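You operate a simulated robot arm through the tools that you are given. There is no shell and no other tool.

You run a simulated two-armed robot. Do the job below in one go: nothing can be reset, and whatever is moved stays where it is left.

JOB
Clamp the teal injector, run the leak test on it, then vent the hand tester.
Fine: swing clamp shut, star knob tight, press TEST, pump past 150 bar without a spray, wait for GOOD or REDO; leave the tap open. Leave ZERO alone.

It is judged by the outcome, as a careful person would: the job done as asked, and still so three seconds after it is handed in. It fails if anything else is knocked over, pushed out of place, dropped, spilled or broken.

ROBOT AND FRAMES
Two 7-joint arms with fingered hands on one trunk that stands fixed in place. Base frame: the origin is at the foot of the trunk, x ahead of it, y to its left, z up. Units: m, degrees, N and s.
The left shoulder is at [0.037, 0.125, 1.245], the right one opposite. With the tool pointing down near the work surface each hand reaches from about 0.44 to 0.84 m from the base axis, measured 20 degrees to its own side. Payload 3.6 kg a hand.
Tool frame (each hand has its own): the origin (TCP) lies between the finger pads and is the grasp point; the fingertips stand 0.034 m ahead of it; z points along the fingers, y is the line along which they close. Largest opening 0.116 m; the body of the gripper starts 0.04 m behind the TCP. The gripper is a hand of 5 fingers: y runs from the thumb to the fingers, the wrist lies at [-0.016, -0.16, -0.164] in the tool frame, and closing takes about 1.5 s.
Orientation is told as [roll, pitch, yaw] about the base's x, y, z axes, in that order, counted from this pose: with the fingers straight down and the wrist toward the robot, the tool's x, y and z point along [0, 1, 0], [1, 0, 0] and [0, 0, -1] of the base frame.

CONTROLS
- The arms move only by the tool jog_arm. It takes "left_rows", "right_rows" or both (then of equal length, played together; a hand with none holds still); each is a list of rows, each a list of 7 numbers: the shift along the base's x, y, z in units of 400 mm (1.0 is 400 mm), then the turn, a rotation vector about the base's x, y, z in units of 90 degrees (1.0 is 90 degrees), then the gripper command, from -1 (shut) to 1 (fully open), values between in proportion. In form: [[dx, dy, dz, ax, ay, az, hand], ...]. A call has 1 to 20 rows; each row is the pose to reach, as a shift and turn from the pose commanded when the call began. A call with a number of a shift or a turn outside -1 to 1 is refused whole. Each row takes 0.2 s and may step no farther than 0.05 m and 8.6 degrees from the row before; otherwise, or with a gripper value out of range, the whole call is refused. Where a pose cannot be reached the arm comes as near as it can. A force on the tool above 40 N (or 10 N above the force at the start of the call, whichever is more), or a blocked arm, ends the call early, and 0.2 s more pass. Each finger travels about 0.153 m/s and halts on what it meets, pressing with about 33 N; the grip force reading is that of the motor and also rises with nothing between the fingers. The clock runs only during rows and for 0.2 s after the last one: add rows that repeat a pose to give the fingers time. The reply holds the time, the measured pose of the TCP, the force on the tool along the base axes, the opening and the grip force, in the units named above and with some noise, with the torque about the TCP (base axes, N m) and any sound that the robot's microphone picked up.
- Cameras (640 x 400 px; columns grow to the right, rows downward): "scene" is now at [0.118, 0.0018, 1.4087]; the picture's right is [0.02, -1.00, 0.00], its down [-0.67, -0.01, -0.75] and it looks along [0.75, 0.01, -0.67] (base axes); focal length 214 px, centre (320, 200). "left" rides on the left gripper at [-0.069, -0.134, -0.11] in its tool frame; the picture's right is [-0.77, -0.19, 0.61], its down [0.59, -0.58, 0.56] and it looks along [0.25, 0.79, 0.55] (tool axes); focal length 256 px, centre (320, 200). "right" rides on the right gripper at [0.069, -0.134, -0.11] in its tool frame; the picture's right is [-0.77, 0.19, -0.61], its down [-0.59, -0.58, 0.57] and it looks along [-0.25, 0.79, 0.55] (tool axes); focal length 256 px, centre (320, 200). There is no depth. A picture from a camera that has moved, and an enlarged one, comes with that camera's place and axes in the base frame and with its lens.
- grab_frame(camera): a new picture of that camera. It takes no simulated time.
- slide_trunk(by): slides the trunk up (or, below 0, down) by that many m; the arms and the scene camera ride with it, the base frame stays. It gives what a move gives, with no picture.
- hand_shape(shape, hand): the hand has 5 fingers and takes this shape, open, in about a second: jaw (thumb against the fingers, like two jaws); tri (thumb and two fingers); tip (a fingertip pinch); poke (one finger out to press); point (the index stretched); flat (the hand flat); cup (the hand cupped); fist (a fist). The gripper value then closes the fingers along that shape, each until it touches; the sizes above hold for jaw. It gives what a move gives, with no picture.
- aim_head(pan, tilt): turns the head with the scene camera to pan (to the left, within 86 degrees either way) and tilt (down, from -29 to 69), counted from straight ahead of the robot. It gives what a move gives.
- enlarge(camera, box): a new picture of the part [left, top, right, bottom] of that camera's present view, enlarged. It takes no simulated time.
- hand_in(): hands the job in; it is judged then, once.

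Places have to be worked out from the pictures, the camera data and where the tool is seen. Open the grippers and draw the arms clear of the work before you hand the job in, unless the task says otherwise.

The tools are called as a command line: name --argument value ..., lists and objects as JSON in quotes. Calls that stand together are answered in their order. jog_arm: Moves the arms, as the interface text tells. Its arguments: {"type":"object","properties":{"left_rows":{"type":"array","items":{"type":"array","items":{"type":"number"}}},"right_rows":{"type":"array","items":{"type":"array","items":{"type":"number"}}}},"required":[]} The other tools are called the same way: slide_trunk (by) slides the trunk up or down; hand_shape (shape, hand) gives the hand a shape; aim_head (pan, tilt) turns the head that bears the scene camera; grab_frame (camera) takes a picture; enlarge (camera, box) takes an enlarged picture of a part of a camera's view; hand_in () hands the job in.

At the start:

```text
time: 0.0
left_ee_pos: [0.5596, 0.1469, 1.3914]
left_tool_rot: [-0.1, 0.0, 0.0]
left_force: [0.6, -0.1, 0.8]
left_ft_torque: [-0.03, -0.01, -0.02]
left_grip_width: 0.1159
left_grasp_force: 0.1
left_shape: jaw
right_ee_pos: [-0.0483, -0.2011, 0.4334]
right_tool_rot: [6.6, 57.3, -35.3]
right_force: [-0.2, 0.8, -0.4]
right_ft_torque: [0.03, 0.02, 0.01]
right_grip_width: 0.1161
right_grasp_force: 0.0
right_shape: jaw
trunk travel left (down, up): [-0.439, 0.324]
head pan, tilt: [1.0, 41.7]
```

scene: 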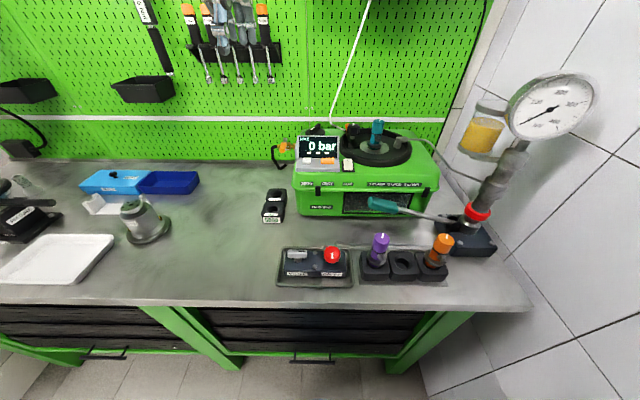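
right: 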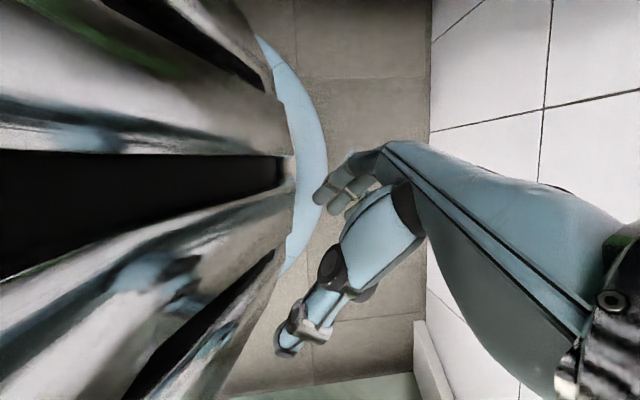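
left: 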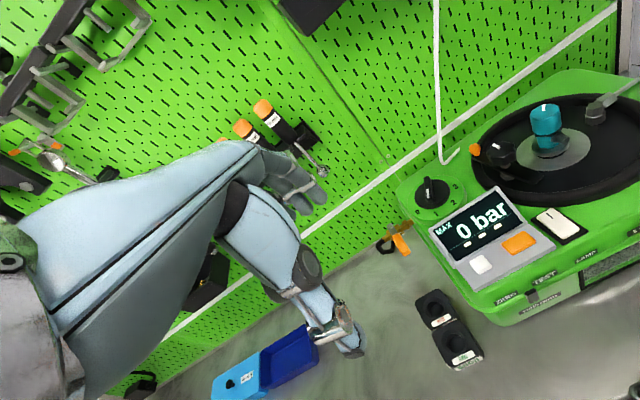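

The scene shows a bench with a green tester, a hand pump with a gauge, and injectors in holders. I'll enlarge the parts to understand the apparatus.

enlarge --camera "scene" --box '[260, 100, 460, 225]'

enlarge --camera "scene" --box '[340, 60, 640, 260]'

enlarge --camera "left" --box '[370, 60, 640, 380]'

enlarge --camera "scene" --box '[260, 220, 480, 300]'

```text
3.20 times, centred on (360, 162) of scene
camera zoom: at [0.118, 0.0018, 1.4087], right [0.02, -1.0, 0.0], down [-0.67, -0.01, -0.75], along [0.75, 0.01, -0.67], focal length 686 px, centre (192, 320)
```

zoom: 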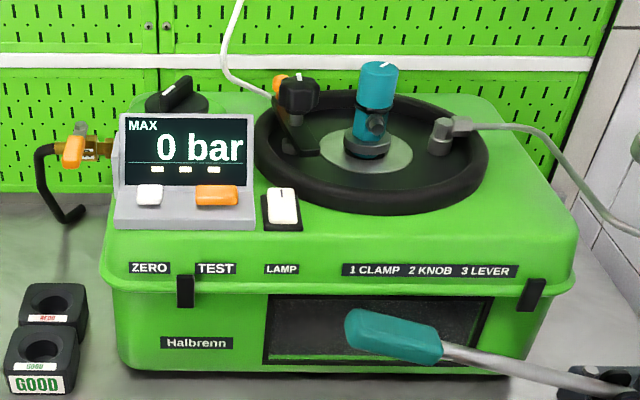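

```text
2.00 times, centred on (490, 160) of scene
camera zoom: at [0.118, 0.0018, 1.4087], right [0.02, -1.0, 0.0], down [-0.67, -0.01, -0.75], along [0.75, 0.01, -0.67], focal length 429 px, centre (-20, 280)
```

zoom: 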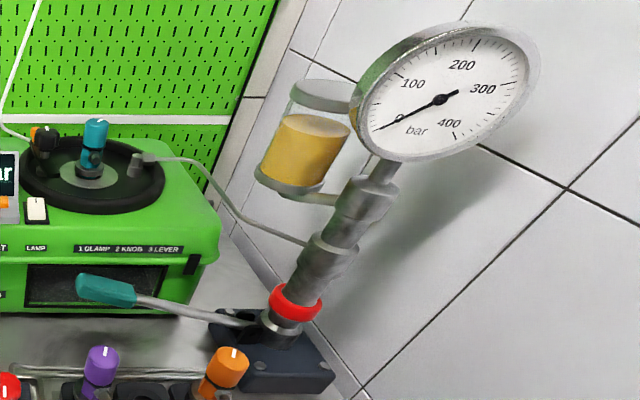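

```text
1.25 times, centred on (505, 220) of left
camera zoom: at [0.4262, 0.0797, 1.502], right [-0.19, -0.77, -0.61], down [-0.58, 0.59, -0.57], along [0.79, 0.25, -0.55], focal length 320 px, centre (89, 175)
```

zoom: 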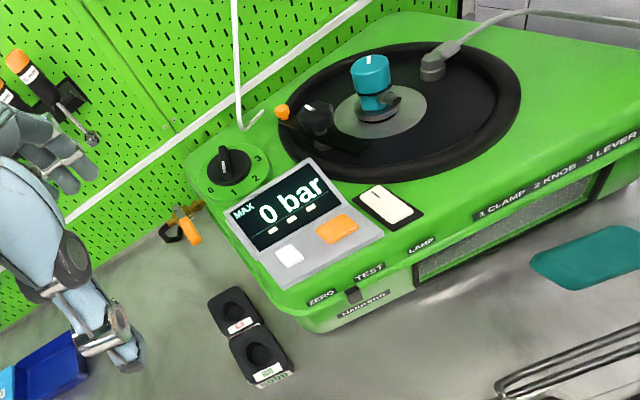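

```text
2.91 times, centred on (370, 260) of scene
camera zoom: at [0.118, 0.0018, 1.4087], right [0.02, -1.0, 0.0], down [-0.67, -0.01, -0.75], along [0.75, 0.01, -0.67], focal length 624 px, centre (174, 26)
```

zoom: 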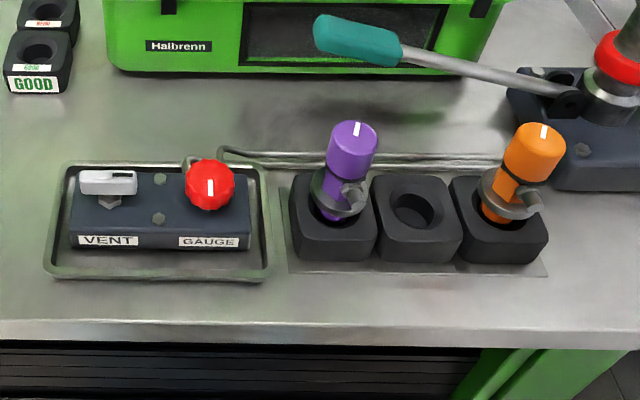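

The teal injector sits at about [0.74, -0.16, 1.17] (its top), the bench is near z 0.89, and the lever grip is near [0.52, -0.15, 1.03]. I move the left hand sideways, well above everything, to look at the clamp from its camera.

jog_arm --left_rows '[[0, -0.1, 0.03, 0, 0, 0, 1], [0, -0.2, 0.06, 0, 0, 0, 1], [0, -0.3, 0.09, 0, 0, 0, 1], [0, -0.4, 0.12, 0, 0, 0, 1], [0, -0.5, 0.12, 0, 0, 0, 1]]'

grab_frame --camera "left"

grab_frame --camera "scene"

```text
time: 1.2
left_ee_pos: [0.5579, -0.0566, 1.4409]
left_tool_rot: [0.1, 0.1, -0.1]
left_force: [0.2, -0.3, 0.5]
left_ft_torque: [0.0, -0.03, -0.01]
left_grip_width: 0.116
left_grasp_force: 0.1
left_shape: jaw
right_ee_pos: [-0.0479, -0.2031, 0.4345]
right_tool_rot: [6.9, 57.4, -35.1]
right_force: [-0.4, -0.8, 0.1]
right_ft_torque: [0.05, -0.01, 0.06]
right_grip_width: 0.1161
right_grasp_force: 0.0
right_shape: jaw
trunk travel left (down, up): [-0.439, 0.324]
head pan, tilt: [1.0, 41.7]
```

```text
taken
camera left: at [0.4255, -0.1234, 1.5507], right [-0.19, -0.77, -0.61], down [-0.58, 0.59, -0.56], along [0.79, 0.25, -0.55], focal length 256 px, centre (320, 200)
```

left: 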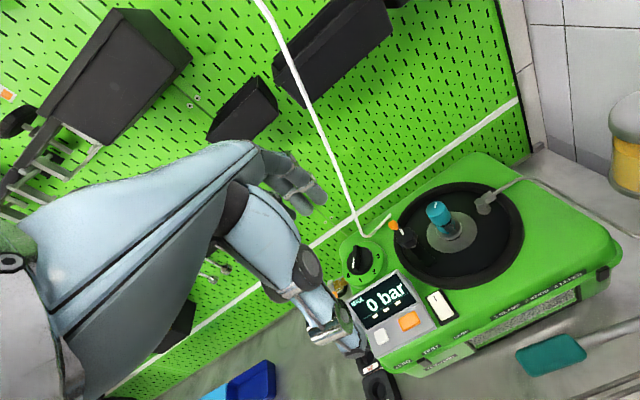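

```text
taken
camera scene: at [0.118, -0.0006, 1.4087], right [0.02, -1.0, 0.0], down [-0.67, -0.01, -0.75], along [0.75, 0.01, -0.67], focal length 214 px, centre (320, 200)
```

scene: 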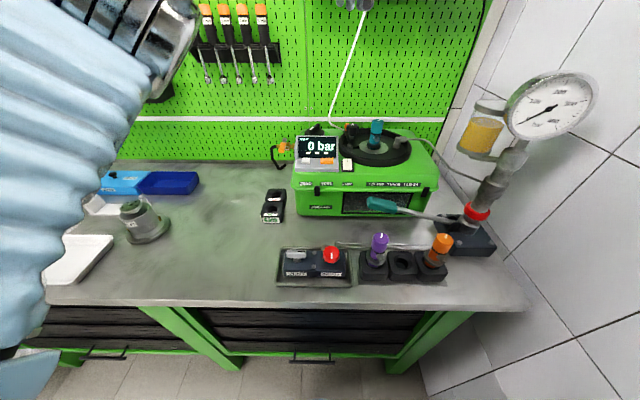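

The left camera sees the clamp platform well now. I enlarge the platform, with the arm and black knob, and the panel.

enlarge --camera "left" --box '[370, 170, 530, 280]'

enlarge --camera "left" --box '[330, 230, 470, 360]'

enlarge --camera "scene" --box '[330, 110, 420, 170]'

enlarge --camera "scene" --box '[270, 240, 360, 296]'

enlarge --camera "scene" --box '[400, 180, 500, 260]'

```text
3.64 times, centred on (450, 225) of left
camera zoom: at [0.4255, -0.1234, 1.5507], right [-0.19, -0.77, -0.61], down [-0.58, 0.59, -0.56], along [0.79, 0.25, -0.55], focal length 931 px, centre (-153, 109)
```

zoom: 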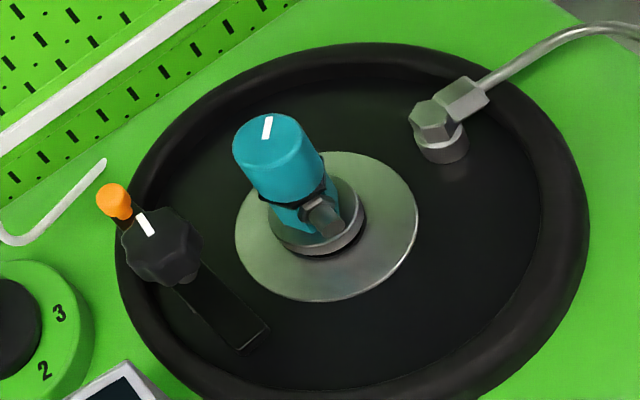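

```text
3.08 times, centred on (400, 295) of left
camera zoom: at [0.4255, -0.1234, 1.5507], right [-0.19, -0.77, -0.61], down [-0.58, 0.59, -0.56], along [0.79, 0.25, -0.55], focal length 788 px, centre (74, -92)
```

zoom: 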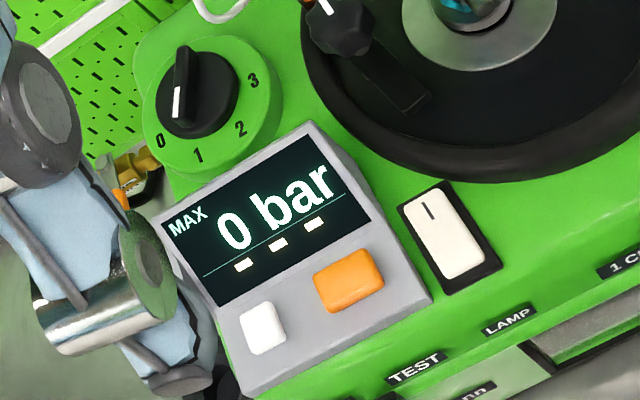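

```text
6.67 times, centred on (375, 140) of scene
camera zoom: at [0.118, -0.0006, 1.4087], right [0.02, -1.0, 0.0], down [-0.67, -0.01, -0.75], along [0.75, 0.01, -0.67], focal length 1430 px, centre (-47, 600)
```

zoom: 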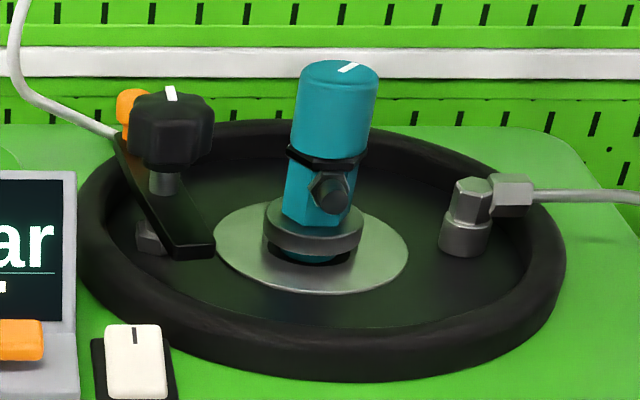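

```text
7.11 times, centred on (315, 268) of scene
camera zoom: at [0.118, -0.0006, 1.4087], right [0.02, -1.0, 0.0], down [-0.67, -0.01, -0.75], along [0.75, 0.01, -0.67], focal length 1525 px, centre (356, -284)
```

zoom: 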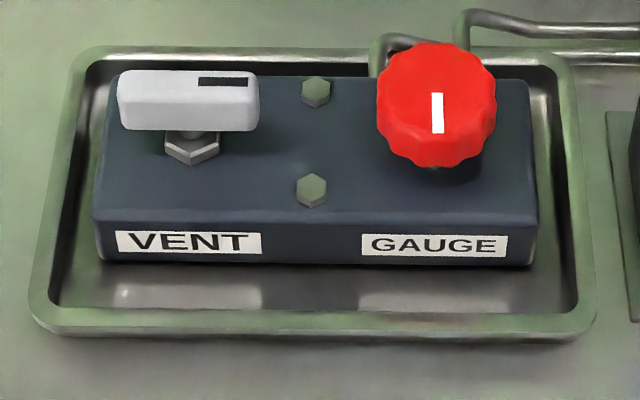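

```text
5.00 times, centred on (450, 220) of scene
camera zoom: at [0.118, -0.0006, 1.4087], right [0.02, -1.0, 0.0], down [-0.67, -0.01, -0.75], along [0.75, 0.01, -0.67], focal length 1072 px, centre (-330, 100)
```

zoom: 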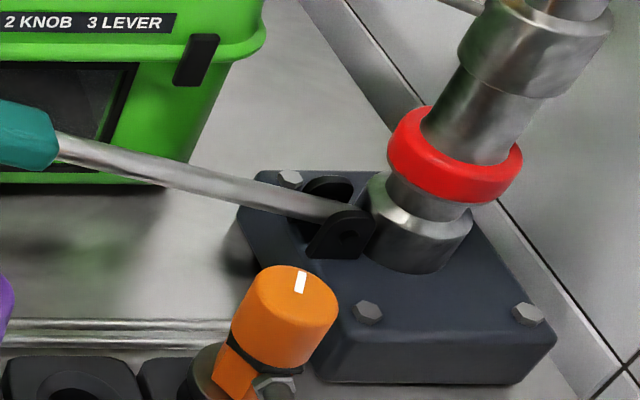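

The clamp is a bar turning on a post at about [0.74, -0.088]. The star knob is on top, the orange ball handle is at about [0.796, -0.077, 1.125], and the nose is at about [0.69, -0.10, 1.106]. I shape the left hand to poke and look at it.

hand_shape --hand "left" --shape "poke"

grab_frame --camera "left"

aim_head --pan 0 --tilt 15

grab_frame --camera "scene"

```text
time: 2.1
left_ee_pos: [0.5586, -0.0523, 1.4411]
left_tool_rot: [-0.1, 0.0, 0.0]
left_force: [-0.6, 0.1, 0.4]
left_ft_torque: [-0.01, -0.02, 0.01]
left_grip_width: 0.0
left_grasp_force: 0.1
left_shape: poke
right_ee_pos: [-0.048, -0.2022, 0.433]
right_tool_rot: [6.7, 57.3, -35.2]
right_force: [-0.1, 0.4, -0.8]
right_ft_torque: [0.02, -0.01, 0.04]
right_grip_width: 0.1158
right_grasp_force: 0.1
right_shape: jaw
trunk travel left (down, up): [-0.439, 0.324]
head pan, tilt: [1.0, 41.7]
```

```text
taken
camera left: at [0.4257, -0.1202, 1.551], right [-0.19, -0.77, -0.61], down [-0.58, 0.59, -0.57], along [0.79, 0.25, -0.55], focal length 256 px, centre (320, 200)
```

left: 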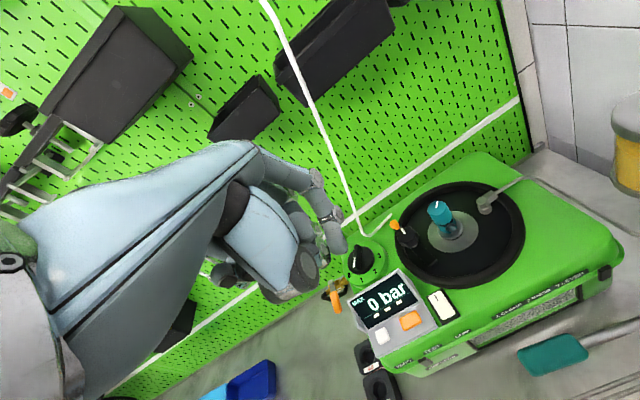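

```text
time: 3.0
left_ee_pos: [0.5589, -0.0526, 1.4408]
left_tool_rot: [-0.2, 0.0, 0.1]
left_force: [-0.4, 0.1, 0.4]
left_ft_torque: [0.0, 0.02, 0.01]
left_grip_width: 0.0001
left_grasp_force: 0.0
left_shape: poke
right_ee_pos: [-0.0493, -0.2008, 0.4345]
right_tool_rot: [6.7, 57.3, -35.3]
right_force: [0.2, 0.3, -0.2]
right_ft_torque: [-0.01, 0.06, 0.01]
right_grip_width: 0.1159
right_grasp_force: 0.0
right_shape: jaw
trunk travel left (down, up): [-0.439, 0.324]
head pan, tilt: [0.0, 15.0]
```

```text
taken
camera scene: at [0.1276, 0.0, 1.4507], right [0.0, -1.0, 0.0], down [-0.26, 0.0, -0.97], along [0.97, 0.0, -0.26], focal length 214 px, centre (320, 200)
```

scene: 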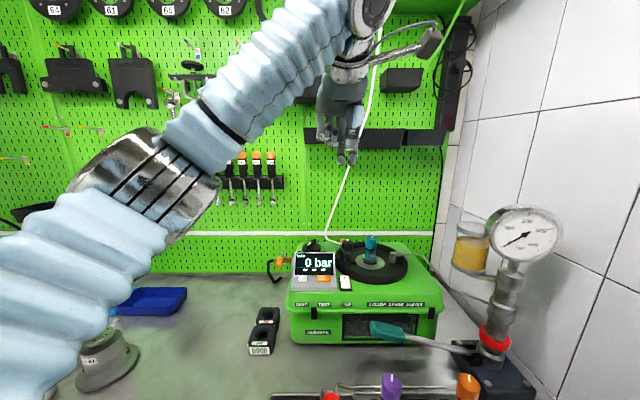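

The poke fingertip appears to lie on the tool axis roughly 0.034 ahead of the TCP. I enlarge to check this in both views.

enlarge --camera "scene" --box '[290, 60, 400, 190]'

enlarge --camera "left" --box '[200, 130, 420, 330]'

```text
3.08 times, centred on (345, 125) of scene
camera zoom: at [0.1276, 0.0, 1.4507], right [0.0, -1.0, 0.0], down [-0.26, 0.0, -0.97], along [0.97, 0.0, -0.26], focal length 660 px, centre (243, 431)
```

zoom: 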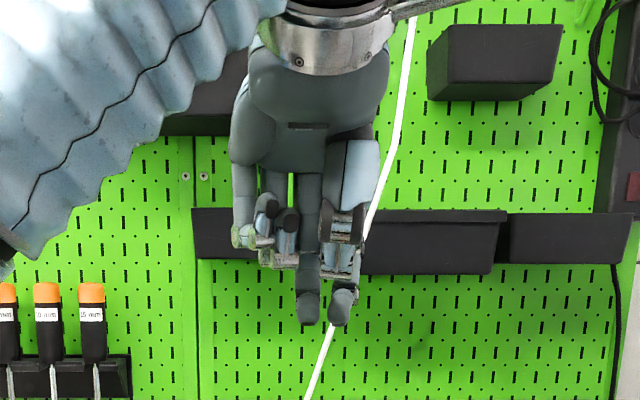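

```text
2.00 times, centred on (310, 230) of left
camera zoom: at [0.4257, -0.1201, 1.551], right [-0.19, -0.77, -0.61], down [-0.58, 0.59, -0.57], along [0.79, 0.25, -0.55], focal length 512 px, centre (340, 140)
```

zoom: 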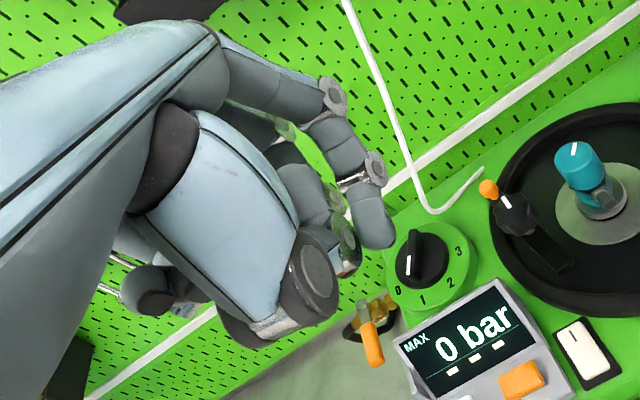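

In poke the thumb tip sits beside the index. I try the point shape to see whether a single finger stands out more clearly.

hand_shape --hand "left" --shape "point"

enlarge --camera "scene" --box '[290, 60, 400, 190]'

enlarge --camera "left" --box '[200, 130, 420, 330]'

hand_shape --hand "left" --shape "tip"

enlarge --camera "scene" --box '[290, 60, 400, 190]'

enlarge --camera "left" --box '[200, 130, 420, 330]'

```text
time: 3.9
left_ee_pos: [0.5577, -0.0517, 1.4403]
left_tool_rot: [-0.1, 0.0, 0.0]
left_force: [-0.3, 0.3, -0.8]
left_ft_torque: [0.01, 0.0, 0.0]
left_grip_width: 0.1079
left_grasp_force: 0.2
left_shape: point
right_ee_pos: [-0.0465, -0.1997, 0.4344]
right_tool_rot: [6.7, 57.4, -35.4]
right_force: [-0.9, 0.1, -1.8]
right_ft_torque: [-0.02, 0.02, 0.01]
right_grip_width: 0.1158
right_grasp_force: 0.0
right_shape: jaw
trunk travel left (down, up): [-0.439, 0.324]
head pan, tilt: [0.0, 15.0]
```

```text
3.08 times, centred on (345, 125) of scene
camera zoom: at [0.1276, 0.0, 1.4508], right [0.0, -1.0, 0.0], down [-0.26, 0.0, -0.97], along [0.97, 0.0, -0.26], focal length 660 px, centre (243, 431)
```

zoom: 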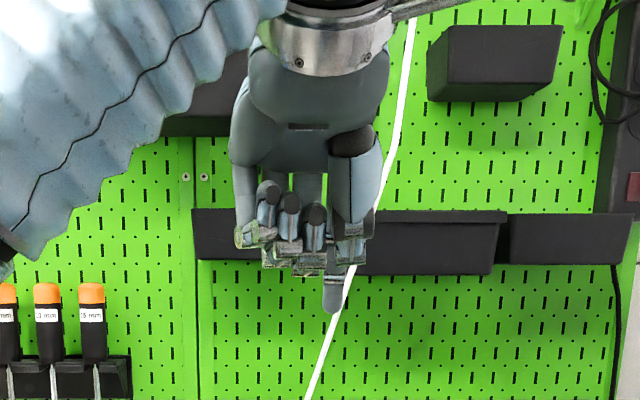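

```text
2.00 times, centred on (310, 230) of left
camera zoom: at [0.4257, -0.1201, 1.551], right [-0.19, -0.77, -0.61], down [-0.58, 0.59, -0.57], along [0.79, 0.25, -0.55], focal length 512 px, centre (340, 140)
```

zoom: 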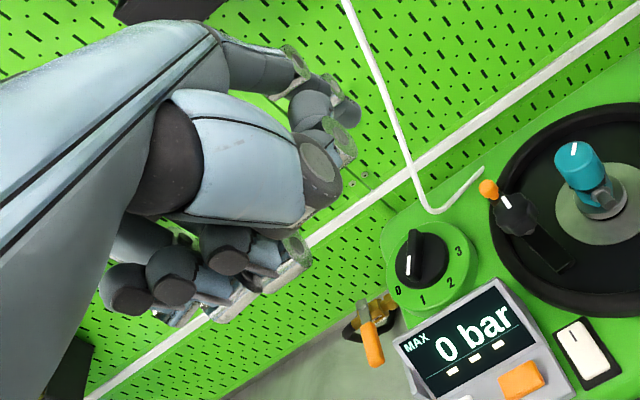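

```text
time: 4.8
left_ee_pos: [0.5592, -0.0529, 1.4409]
left_tool_rot: [-0.1, 0.0, -0.1]
left_force: [-0.3, 0.4, -0.1]
left_ft_torque: [0.0, 0.0, -0.02]
left_grip_width: 0.116
left_grasp_force: 0.0
left_shape: tip
right_ee_pos: [-0.049, -0.2005, 0.4349]
right_tool_rot: [6.7, 57.3, -35.3]
right_force: [-0.5, -0.3, -0.1]
right_ft_torque: [0.0, 0.01, 0.01]
right_grip_width: 0.1162
right_grasp_force: 0.0
right_shape: jaw
trunk travel left (down, up): [-0.439, 0.324]
head pan, tilt: [0.0, 15.0]
```

```text
3.08 times, centred on (345, 125) of scene
camera zoom: at [0.1276, 0.0, 1.4508], right [0.0, -1.0, 0.0], down [-0.26, 0.0, -0.97], along [0.97, 0.0, -0.26], focal length 660 px, centre (243, 431)
```

zoom: 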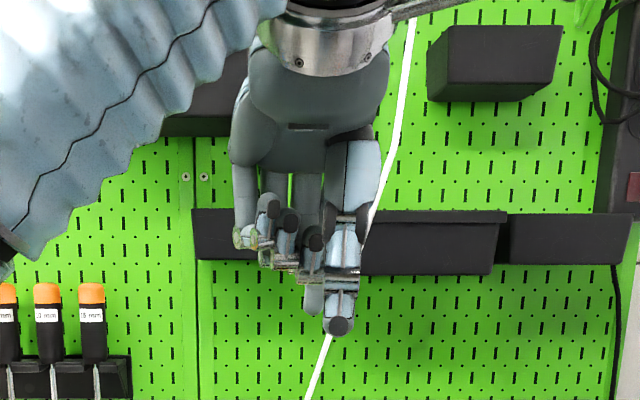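

```text
2.00 times, centred on (310, 230) of left
camera zoom: at [0.4257, -0.1201, 1.551], right [-0.19, -0.77, -0.61], down [-0.58, 0.59, -0.57], along [0.79, 0.25, -0.55], focal length 512 px, centre (340, 140)
```

zoom: 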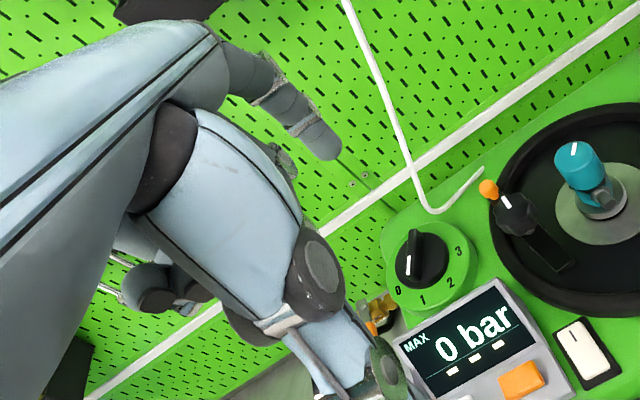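

The tip shape gives a centred thumb–index pinch. I bring it above the orange ball handle with the hand yawed −60°, half open, and tilt the head back down.

jog_arm --left_rows '[[0.07, -0.01, -0.02, 0, 0, -0.083, 0], [0.15, -0.02, -0.06, 0, 0, -0.167, 0], [0.22, -0.025, -0.1, 0, 0, -0.25, 0], [0.3, -0.03, -0.15, 0, 0, -0.333, 0], [0.37, -0.04, -0.2, 0, 0, -0.417, 0], [0.45, -0.05, -0.25, 0, 0, -0.5, 0], [0.52, -0.06, -0.3, 0, 0, -0.583, 0], [0.5925, -0.06, -0.35, 0, 0, -0.667, 0], [0.5925, -0.06, -0.35, 0, 0, -0.667, 0]]'

aim_head --pan -10 --tilt 25

grab_frame --camera "scene"

grab_frame --camera "left"

```text
time: 6.8
left_ee_pos: [0.6903, -0.0653, 1.2592]
left_tool_rot: [0.0, 0.0, -60.2]
left_force: [0.3, -0.7, -0.2]
left_ft_torque: [0.04, -0.04, 0.02]
left_grip_width: 0.0588
left_grasp_force: 0.1
left_shape: tip
left hand out of reach, approached as far as the arm can: row 5, 6, 7, 8, 9
right_ee_pos: [-0.0487, -0.2021, 0.4343]
right_tool_rot: [6.8, 57.3, -35.2]
right_force: [-0.5, -0.5, -0.5]
right_ft_torque: [-0.02, -0.01, 0.0]
right_grip_width: 0.116
right_grasp_force: 0.1
right_shape: jaw
trunk travel left (down, up): [-0.439, 0.324]
head pan, tilt: [0.0, 15.0]
```

```text
time: 7.5
left_ee_pos: [0.6925, -0.0634, 1.2564]
left_tool_rot: [0.0, 0.1, -59.9]
left_force: [-0.6, 0.8, 0.2]
left_ft_torque: [0.0, 0.01, 0.0]
left_grip_width: 0.0588
left_grasp_force: 0.0
left_shape: tip
right_ee_pos: [-0.0482, -0.2012, 0.4345]
right_tool_rot: [6.7, 57.3, -35.3]
right_force: [0.3, -0.9, -1.1]
right_ft_torque: [-0.02, 0.02, 0.01]
right_grip_width: 0.1159
right_grasp_force: 0.1
right_shape: jaw
trunk travel left (down, up): [-0.439, 0.324]
head pan, tilt: [-10.0, 25.0]
```

```text
taken
camera scene: at [0.125, -0.0159, 1.4346], right [-0.17, -0.98, 0.0], down [-0.42, 0.07, -0.91], along [0.89, -0.16, -0.42], focal length 214 px, centre (320, 200)
```

scene: 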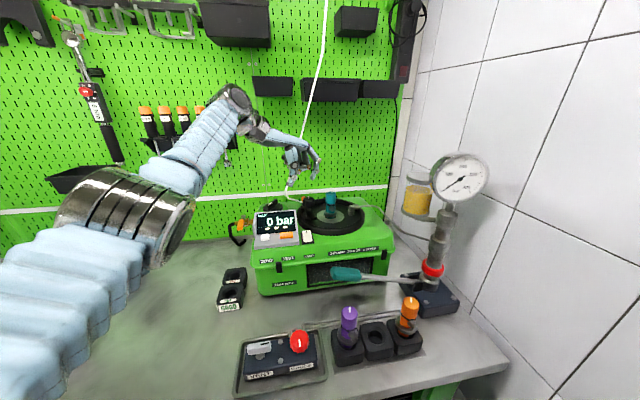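

```text
taken
camera left: at [0.5657, 0.0189, 1.3679], right [-0.76, -0.22, -0.61], down [0.22, 0.79, -0.57], along [0.61, -0.56, -0.55], focal length 256 px, centre (320, 200)
```

left: 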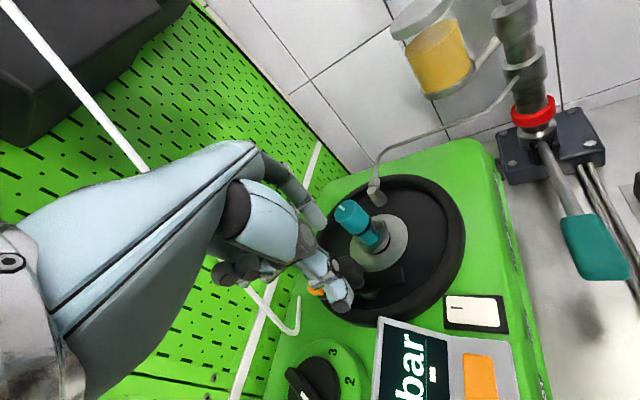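

The left arm runs out of reach there, so I back it off to the left and look down at the right arm to plan bringing it up for the ball handle.

jog_arm --left_rows '[[-0.08, 0.06, 0.05, 0, 0, 0.08, 0], [-0.16, 0.15, 0.1, 0, 0, 0.16, 0], [-0.24, 0.25, 0.15, 0, 0, 0.25, 0], [-0.32, 0.35, 0.2, 0, 0, 0.33, 0], [-0.4, 0.45, 0.2, 0, 0, 0.42, 0], [-0.42, 0.55, 0.2, 0, 0, 0.5, 0], [-0.42, 0.65, 0.2, 0, 0, 0.58, 0], [-0.42, 0.75, 0.2, 0, 0, 0.667, 0]]'

aim_head --pan -50 --tilt 62

grab_frame --camera "scene"

```text
refused: row 2 steps farther than a row can; nothing moved
```

```text
time: 8.6
left_ee_pos: [0.6917, -0.0635, 1.2573]
left_tool_rot: [-0.1, 0.1, -60.0]
left_force: [-0.6, 0.6, 0.5]
left_ft_torque: [0.01, 0.0, -0.01]
left_grip_width: 0.0588
left_grasp_force: 0.0
left_shape: tip
right_ee_pos: [-0.0475, -0.201, 0.4347]
right_tool_rot: [6.8, 57.3, -35.3]
right_force: [0.4, 0.8, -0.5]
right_ft_torque: [0.02, -0.03, -0.03]
right_grip_width: 0.1157
right_grasp_force: 0.0
right_shape: jaw
trunk travel left (down, up): [-0.439, 0.324]
head pan, tilt: [-50.0, 62.0]
```

```text
taken
camera scene: at [0.0757, -0.0492, 1.3822], right [-0.77, -0.64, 0.0], down [-0.57, 0.68, -0.47], along [0.3, -0.36, -0.88], focal length 214 px, centre (320, 200)
```

scene: 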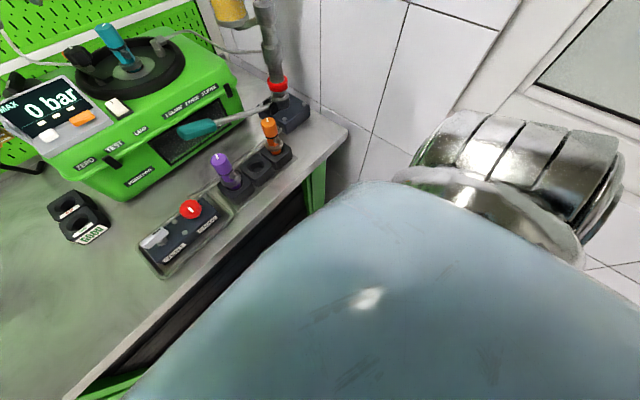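

I resend the left retreat with smaller steps. Then I will raise the trunk, so the hanging right arm clears the bench edge before it swings forward.

jog_arm --left_rows '[[-0.05, 0.05, 0.05, 0, 0, 0.07, 0], [-0.1, 0.12, 0.1, 0, 0, 0.14, 0], [-0.15, 0.2, 0.15, 0, 0, 0.21, 0], [-0.2, 0.29, 0.18, 0, 0, 0.29, 0], [-0.25, 0.38, 0.2, 0, 0, 0.37, 0], [-0.3, 0.47, 0.2, 0, 0, 0.45, 0], [-0.35, 0.56, 0.2, 0, 0, 0.53, 0], [-0.38, 0.65, 0.2, 0, 0, 0.6, 0], [-0.4, 0.73, 0.2, 0, 0, 0.667, 0]]'

slide_trunk --by 0.32

grab_frame --camera "scene"

grab_frame --camera "right"

```text
time: 10.6
left_ee_pos: [0.5316, 0.2278, 1.3381]
left_tool_rot: [-0.1, 0.0, 0.1]
left_force: [-0.2, 0.2, 0.0]
left_ft_torque: [0.0, -0.02, -0.02]
left_grip_width: 0.0587
left_grasp_force: 0.0
left_shape: tip
right_ee_pos: [-0.0475, -0.2003, 0.4341]
right_tool_rot: [6.6, 57.4, -35.3]
right_force: [0.3, -0.4, 0.4]
right_ft_torque: [-0.01, 0.0, 0.01]
right_grip_width: 0.116
right_grasp_force: 0.0
right_shape: jaw
trunk travel left (down, up): [-0.439, 0.324]
head pan, tilt: [-50.0, 62.0]
```

```text
time: 13.8
left_ee_pos: [0.5315, 0.2269, 1.6573]
left_tool_rot: [-0.1, 0.1, -0.1]
left_force: [0.3, 0.4, 0.4]
left_ft_torque: [0.02, 0.0, -0.01]
left_grip_width: 0.0587
left_grasp_force: 0.1
left_shape: tip
right_ee_pos: [-0.0474, -0.2014, 0.7529]
right_tool_rot: [6.7, 57.4, -35.2]
right_force: [0.4, -0.4, -0.1]
right_ft_torque: [0.0, -0.02, 0.02]
right_grip_width: 0.1159
right_grasp_force: 0.0
right_shape: jaw
trunk travel left (down, up): [-0.759, 0.004]
head pan, tilt: [-50.0, 62.0]
```

```text
taken
camera scene: at [0.0524, -0.0489, 1.7029], right [-0.77, -0.64, 0.0], down [-0.57, 0.68, -0.47], along [0.3, -0.36, -0.88], focal length 214 px, centre (320, 200)
```

scene: 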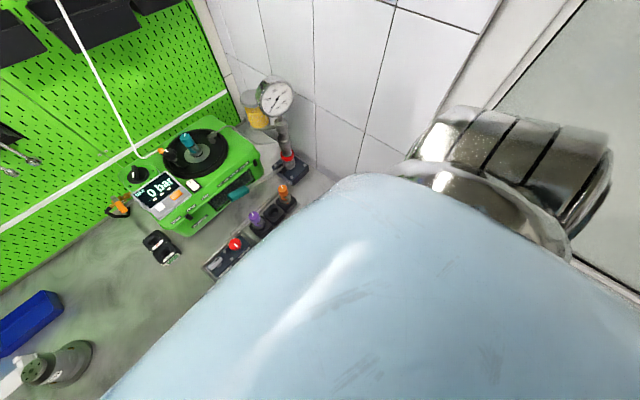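

```text
taken
camera right: at [0.0051, -0.1702, 0.9315], right [-0.04, -0.99, 0.12], down [-0.99, 0.06, 0.15], along [-0.15, -0.11, -0.98], focal length 256 px, centre (320, 200)
```

right: 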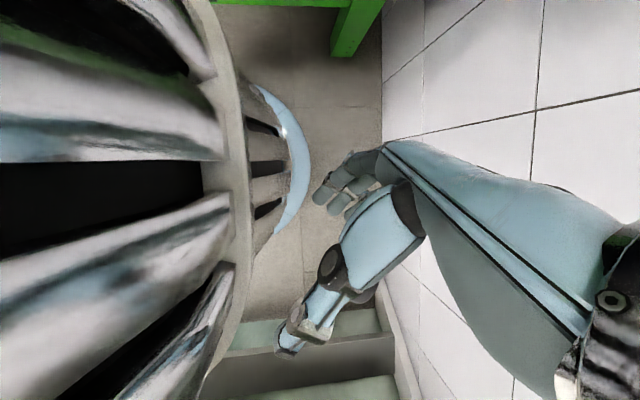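

With the trunk up, I swing the right hand forward and up in stages while turning it to fingers down. It stays clear of the bench edge (x about 0.32, z about 0.89).

jog_arm --right_rows '[[0.0495, -0.0125, 0.05, -0.0261, -0.0596, 0.0395, 1], [0.099, -0.025, 0.1, -0.0523, -0.1192, 0.079, 1], [0.1485, -0.0375, 0.15, -0.0784, -0.1789, 0.1184, 1], [0.198, -0.05, 0.2, -0.1046, -0.2385, 0.1579, 1], [0.2475, -0.0625, 0.25, -0.1307, -0.2981, 0.1974, 1], [0.297, -0.075, 0.3, -0.1568, -0.3577, 0.2369, 1], [0.3465, -0.0875, 0.35, -0.183, -0.4173, 0.2764, 1], [0.396, -0.1, 0.4, -0.2091, -0.477, 0.3158, 1], [0.4455, -0.1125, 0.45, -0.2353, -0.5366, 0.3553, 1], [0.495, -0.125, 0.5, -0.2614, -0.5962, 0.3948, 1]]'

grab_frame --camera "scene"

grab_frame --camera "right"

```text
time: 16.0
left_ee_pos: [0.5317, 0.2262, 1.6581]
left_tool_rot: [0.0, 0.2, 0.0]
left_force: [-0.1, -0.1, -0.2]
left_ft_torque: [-0.03, 0.0, -0.05]
left_grip_width: 0.0588
left_grasp_force: 0.0
left_shape: tip
right_ee_pos: [0.1488, -0.2518, 0.9559]
right_tool_rot: [0.2, 0.0, 0.1]
right_force: [-0.6, 0.3, -0.6]
right_ft_torque: [0.05, -0.02, -0.02]
right_grip_width: 0.116
right_grasp_force: 0.0
right_shape: jaw
trunk travel left (down, up): [-0.759, 0.004]
head pan, tilt: [-50.0, 62.0]
```

```text
taken
camera scene: at [0.0526, -0.0493, 1.7029], right [-0.77, -0.64, 0.0], down [-0.57, 0.68, -0.47], along [0.3, -0.36, -0.88], focal length 214 px, centre (320, 200)
```

scene: 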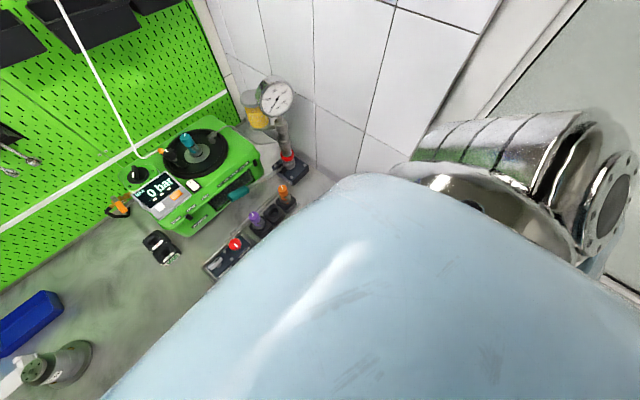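

```text
taken
camera right: at [0.0156, -0.182, 1.0663], right [0.19, -0.77, 0.61], down [-0.58, -0.59, -0.57], along [0.8, -0.25, -0.55], focal length 256 px, centre (320, 200)
```

right: 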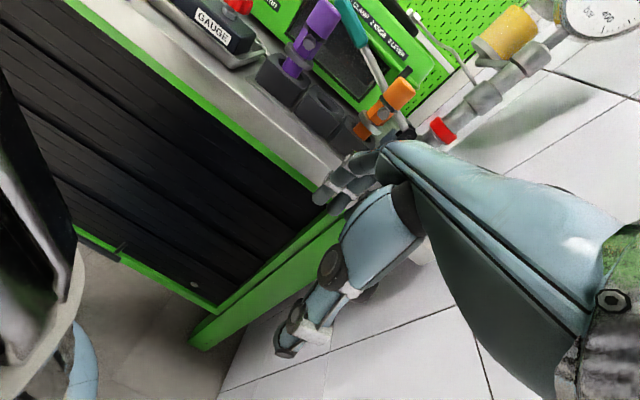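

Good. The hand is fingers down, short of the bench. I continue up and forward over the bench.

jog_arm --right_rows '[[0.065, -0.015, 0.0825, 0, 0, 0, 1], [0.13, -0.03, 0.165, 0, 0, 0, 1], [0.195, -0.045, 0.2475, 0, 0, 0, 1], [0.26, -0.06, 0.33, 0, 0, 0, 1], [0.325, -0.075, 0.4125, 0, 0, 0, 1], [0.41, -0.075, 0.4875, 0, 0, 0, 1], [0.5, -0.075, 0.5625, 0, 0, 0, 1], [0.59, -0.06, 0.6375, 0, 0, 0, 1], [0.68, -0.04, 0.7125, 0, 0, 0, 1], [0.77, -0.02, 0.7875, 0, 0, 0, 1], [0.86, 0, 0.8625, 0, 0, 0, 1]]'

hand_shape --hand "right" --shape "tip"

grab_frame --camera "right"

aim_head --pan -10 --tilt 42

grab_frame --camera "scene"

```text
time: 18.4
left_ee_pos: [0.534, 0.2269, 1.6556]
left_tool_rot: [0.0, 0.1, 0.1]
left_force: [-0.2, 0.4, -0.8]
left_ft_torque: [-0.01, 0.05, -0.01]
left_grip_width: 0.0588
left_grasp_force: 0.1
left_shape: tip
right_ee_pos: [0.4961, -0.2509, 1.2983]
right_tool_rot: [0.0, 0.3, 0.0]
right_force: [-0.8, 0.3, 0.5]
right_ft_torque: [-0.03, 0.01, 0.02]
right_grip_width: 0.116
right_grasp_force: 0.1
right_shape: jaw
trunk travel left (down, up): [-0.759, 0.004]
head pan, tilt: [-50.0, 62.0]
```

```text
time: 19.3
left_ee_pos: [0.532, 0.2251, 1.6575]
left_tool_rot: [-0.1, 0.1, -0.1]
left_force: [-0.3, -0.1, -0.1]
left_ft_torque: [0.02, 0.0, 0.03]
left_grip_width: 0.0588
left_grasp_force: 0.2
left_shape: tip
right_ee_pos: [0.4949, -0.2528, 1.2984]
right_tool_rot: [0.1, 0.0, 0.0]
right_force: [-0.3, -0.1, -0.9]
right_ft_torque: [-0.02, 0.0, -0.01]
right_grip_width: 0.1157
right_grasp_force: 0.0
right_shape: tip
trunk travel left (down, up): [-0.759, 0.004]
head pan, tilt: [-50.0, 62.0]
```

```text
taken
camera right: at [0.3605, -0.1818, 1.41], right [0.19, -0.77, 0.61], down [-0.58, -0.59, -0.57], along [0.79, -0.25, -0.55], focal length 256 px, centre (320, 200)
```

right: 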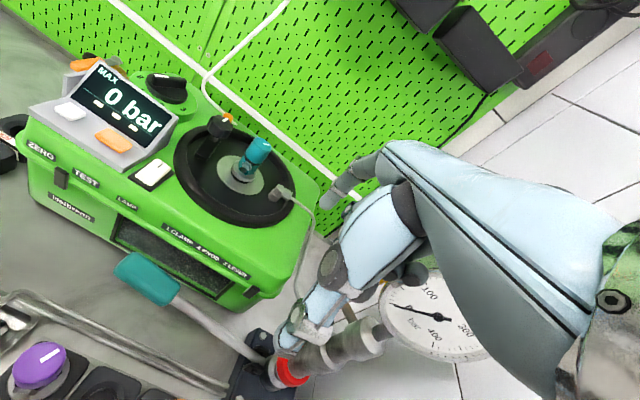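

```text
time: 20.3
left_ee_pos: [0.5311, 0.2262, 1.6581]
left_tool_rot: [-0.1, 0.0, 0.0]
left_force: [-0.2, -0.9, -0.6]
left_ft_torque: [0.01, -0.03, 0.01]
left_grip_width: 0.0587
left_grasp_force: 0.0
left_shape: tip
right_ee_pos: [0.4939, -0.2515, 1.2984]
right_tool_rot: [0.1, 0.0, -0.1]
right_force: [0.2, -0.2, 0.6]
right_ft_torque: [0.02, -0.01, 0.0]
right_grip_width: 0.1161
right_grasp_force: 0.0
right_shape: tip
trunk travel left (down, up): [-0.759, 0.004]
head pan, tilt: [-10.0, 42.0]
```

```text
taken
camera scene: at [0.0936, -0.0144, 1.729], right [-0.17, -0.98, 0.0], down [-0.66, 0.12, -0.74], along [0.73, -0.13, -0.67], focal length 214 px, centre (320, 200)
```

scene: 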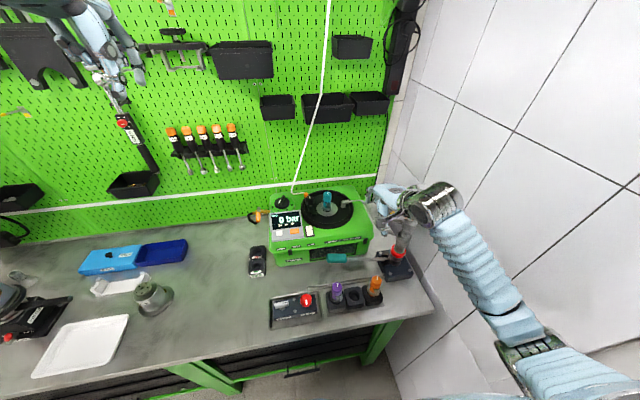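

Right hand is clear above the bench. I raise it 0.3 m so the trunk can come back down to a height that gives good reach.

jog_arm --right_rows '[[0, 0, 0.1, 0, 0, 0, 1], [0, 0, 0.2, 0, 0, 0, 1], [0, 0, 0.3, 0, 0, 0, 1], [0, 0, 0.4, 0, 0, 0, 1], [0, 0, 0.5, 0, 0, 0, 1], [0, 0, 0.6, 0, 0, 0, 1], [0, 0, 0.7, 0, 0, 0, 1], [0, 0, 0.75, 0, 0, 0, 1]]'

slide_trunk --by -0.3

grab_frame --camera "scene"

grab_frame --camera "right"

```text
time: 22.1
left_ee_pos: [0.5316, 0.2268, 1.6575]
left_tool_rot: [0.0, 0.0, 0.0]
left_force: [-0.1, -0.2, 0.1]
left_ft_torque: [0.04, 0.03, 0.01]
left_grip_width: 0.0586
left_grasp_force: 0.1
left_shape: tip
right_ee_pos: [0.4953, -0.2509, 1.6]
right_tool_rot: [-0.1, 0.0, 0.0]
right_force: [0.2, -0.8, -0.9]
right_ft_torque: [0.03, -0.01, 0.02]
right_grip_width: 0.1159
right_grasp_force: 0.1
right_shape: tip
trunk travel left (down, up): [-0.759, 0.004]
head pan, tilt: [-10.0, 42.0]
```

```text
time: 25.1
left_ee_pos: [0.5303, 0.2254, 1.3578]
left_tool_rot: [-0.1, -0.1, 0.0]
left_force: [0.0, 0.1, -0.1]
left_ft_torque: [0.0, -0.04, -0.01]
left_grip_width: 0.0588
left_grasp_force: 0.1
left_shape: tip
right_ee_pos: [0.4937, -0.2509, 1.2986]
right_tool_rot: [0.1, 0.1, 0.1]
right_force: [-0.7, 0.6, -0.2]
right_ft_torque: [0.0, 0.0, 0.02]
right_grip_width: 0.116
right_grasp_force: 0.0
right_shape: tip
trunk travel left (down, up): [-0.459, 0.304]
head pan, tilt: [-10.0, 42.0]
```

```text
taken
camera scene: at [0.1125, -0.0143, 1.4285], right [-0.17, -0.98, 0.0], down [-0.66, 0.12, -0.74], along [0.73, -0.13, -0.67], focal length 214 px, centre (320, 200)
```

scene: 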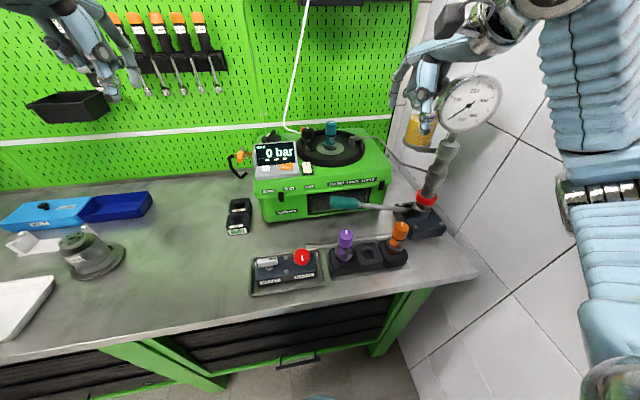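

```text
taken
camera right: at [0.3592, -0.1815, 1.4108], right [0.19, -0.77, 0.61], down [-0.58, -0.59, -0.57], along [0.8, -0.25, -0.55], focal length 256 px, centre (320, 200)
```

right: 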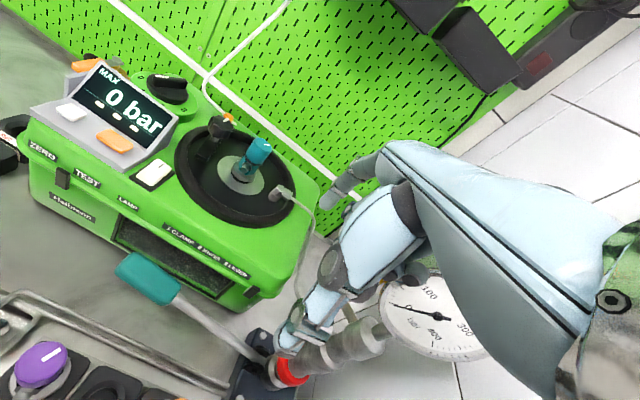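

The right hand now hangs clear, with the trunk near its original height. I close the pinch and bring it to a spot 0.1 m above the gap just right of the orange ball, yawed +25°.

jog_arm --right_rows '[[0.085, 0.035, 0, 0, 0, 0.03, 1], [0.17, 0.07, 0, 0, 0, 0.06, 0.6], [0.255, 0.105, 0, 0, 0, 0.09, 0.2], [0.34, 0.14, 0, 0, 0, 0.12, -0.2], [0.425, 0.175, 0, 0, 0, 0.15, -0.6], [0.51, 0.21, 0, 0, 0, 0.18, -1], [0.595, 0.245, -0.04, 0, 0, 0.21, -1], [0.68, 0.28, -0.08, 0, 0, 0.25, -1], [0.765, 0.315, -0.125, 0, 0, 0.278, -1], [0.765, 0.315, -0.125, 0, 0, 0.278, -1]]'

grab_frame --camera "right"

enlarge --camera "scene" --box '[240, 60, 440, 185]'

```text
time: 27.3
left_ee_pos: [0.5315, 0.2194, 1.3592]
left_tool_rot: [0.1, -0.1, -0.1]
left_force: [-0.5, -0.8, -0.2]
left_ft_torque: [0.05, 0.01, 0.04]
left_grip_width: 0.0589
left_grasp_force: 0.0
left_shape: tip
right_ee_pos: [0.7811, -0.1335, 1.2443]
right_tool_rot: [0.2, -0.2, 24.8]
right_force: [-0.3, -1.1, 1.3]
right_ft_torque: [0.05, -0.03, 0.01]
right_grip_width: 0.0003
right_grasp_force: 0.0
right_shape: tip
right hand out of reach, approached as far as the arm can: row 9, 10
trunk travel left (down, up): [-0.459, 0.304]
head pan, tilt: [-10.0, 42.0]
```

```text
taken
camera right: at [0.6294, -0.1267, 1.3558], right [0.49, -0.62, 0.61], down [-0.28, -0.78, -0.57], along [0.83, 0.11, -0.55], focal length 256 px, centre (320, 200)
```

right: 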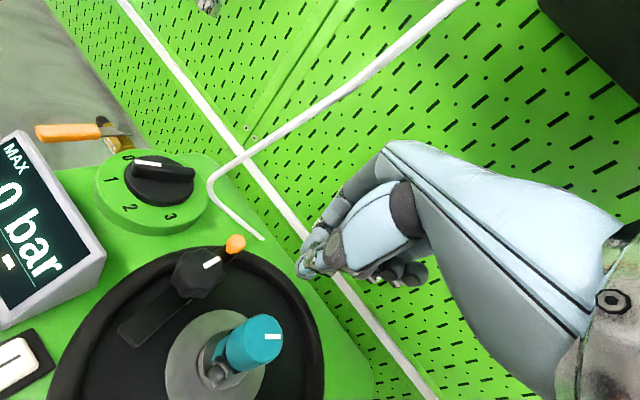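

```text
3.20 times, centred on (340, 122) of scene
camera zoom: at [0.112, -0.019, 1.4284], right [-0.18, -0.98, 0.0], down [-0.66, 0.12, -0.74], along [0.73, -0.13, -0.67], focal length 686 px, centre (256, 448)
```

zoom: 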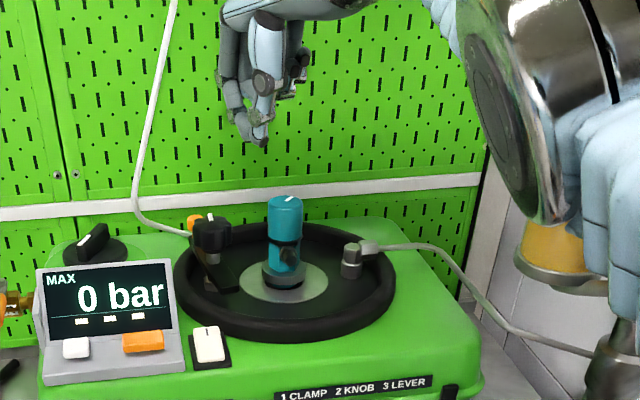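

The right hand is close to its reach limit, and I need to see how near its arm is to the gauge. I take the full scene view.

aim_head --pan -25 --tilt 25

grab_frame --camera "scene"

grab_frame --camera "left"

```text
time: 28.1
left_ee_pos: [0.5326, 0.2269, 1.3569]
left_tool_rot: [-0.2, 0.1, 0.0]
left_force: [-0.5, 0.2, 0.8]
left_ft_torque: [0.0, 0.01, -0.04]
left_grip_width: 0.0588
left_grasp_force: 0.0
left_shape: tip
right_ee_pos: [0.7821, -0.125, 1.2438]
right_tool_rot: [0.0, 0.0, 25.1]
right_force: [-1.0, -1.0, -0.3]
right_ft_torque: [-0.03, 0.05, 0.02]
right_grip_width: 0.0
right_grasp_force: 0.0
right_shape: tip
trunk travel left (down, up): [-0.459, 0.304]
head pan, tilt: [-25.0, 25.0]
```

```text
taken
camera scene: at [0.1144, -0.0376, 1.4546], right [-0.42, -0.91, 0.0], down [-0.38, 0.18, -0.91], along [0.82, -0.38, -0.42], focal length 214 px, centre (320, 200)
```

scene: 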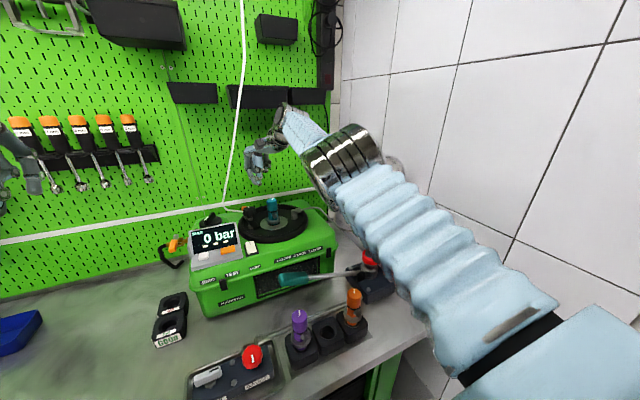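

```text
taken
camera left: at [0.3986, 0.1598, 1.4673], right [-0.19, -0.77, -0.61], down [-0.58, 0.59, -0.57], along [0.79, 0.25, -0.56], focal length 256 px, centre (320, 200)
```

left: 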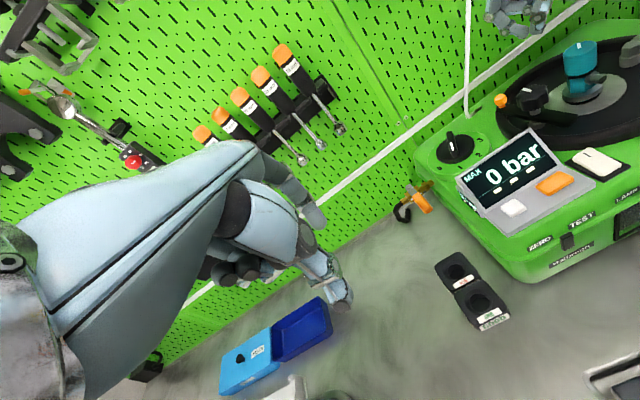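

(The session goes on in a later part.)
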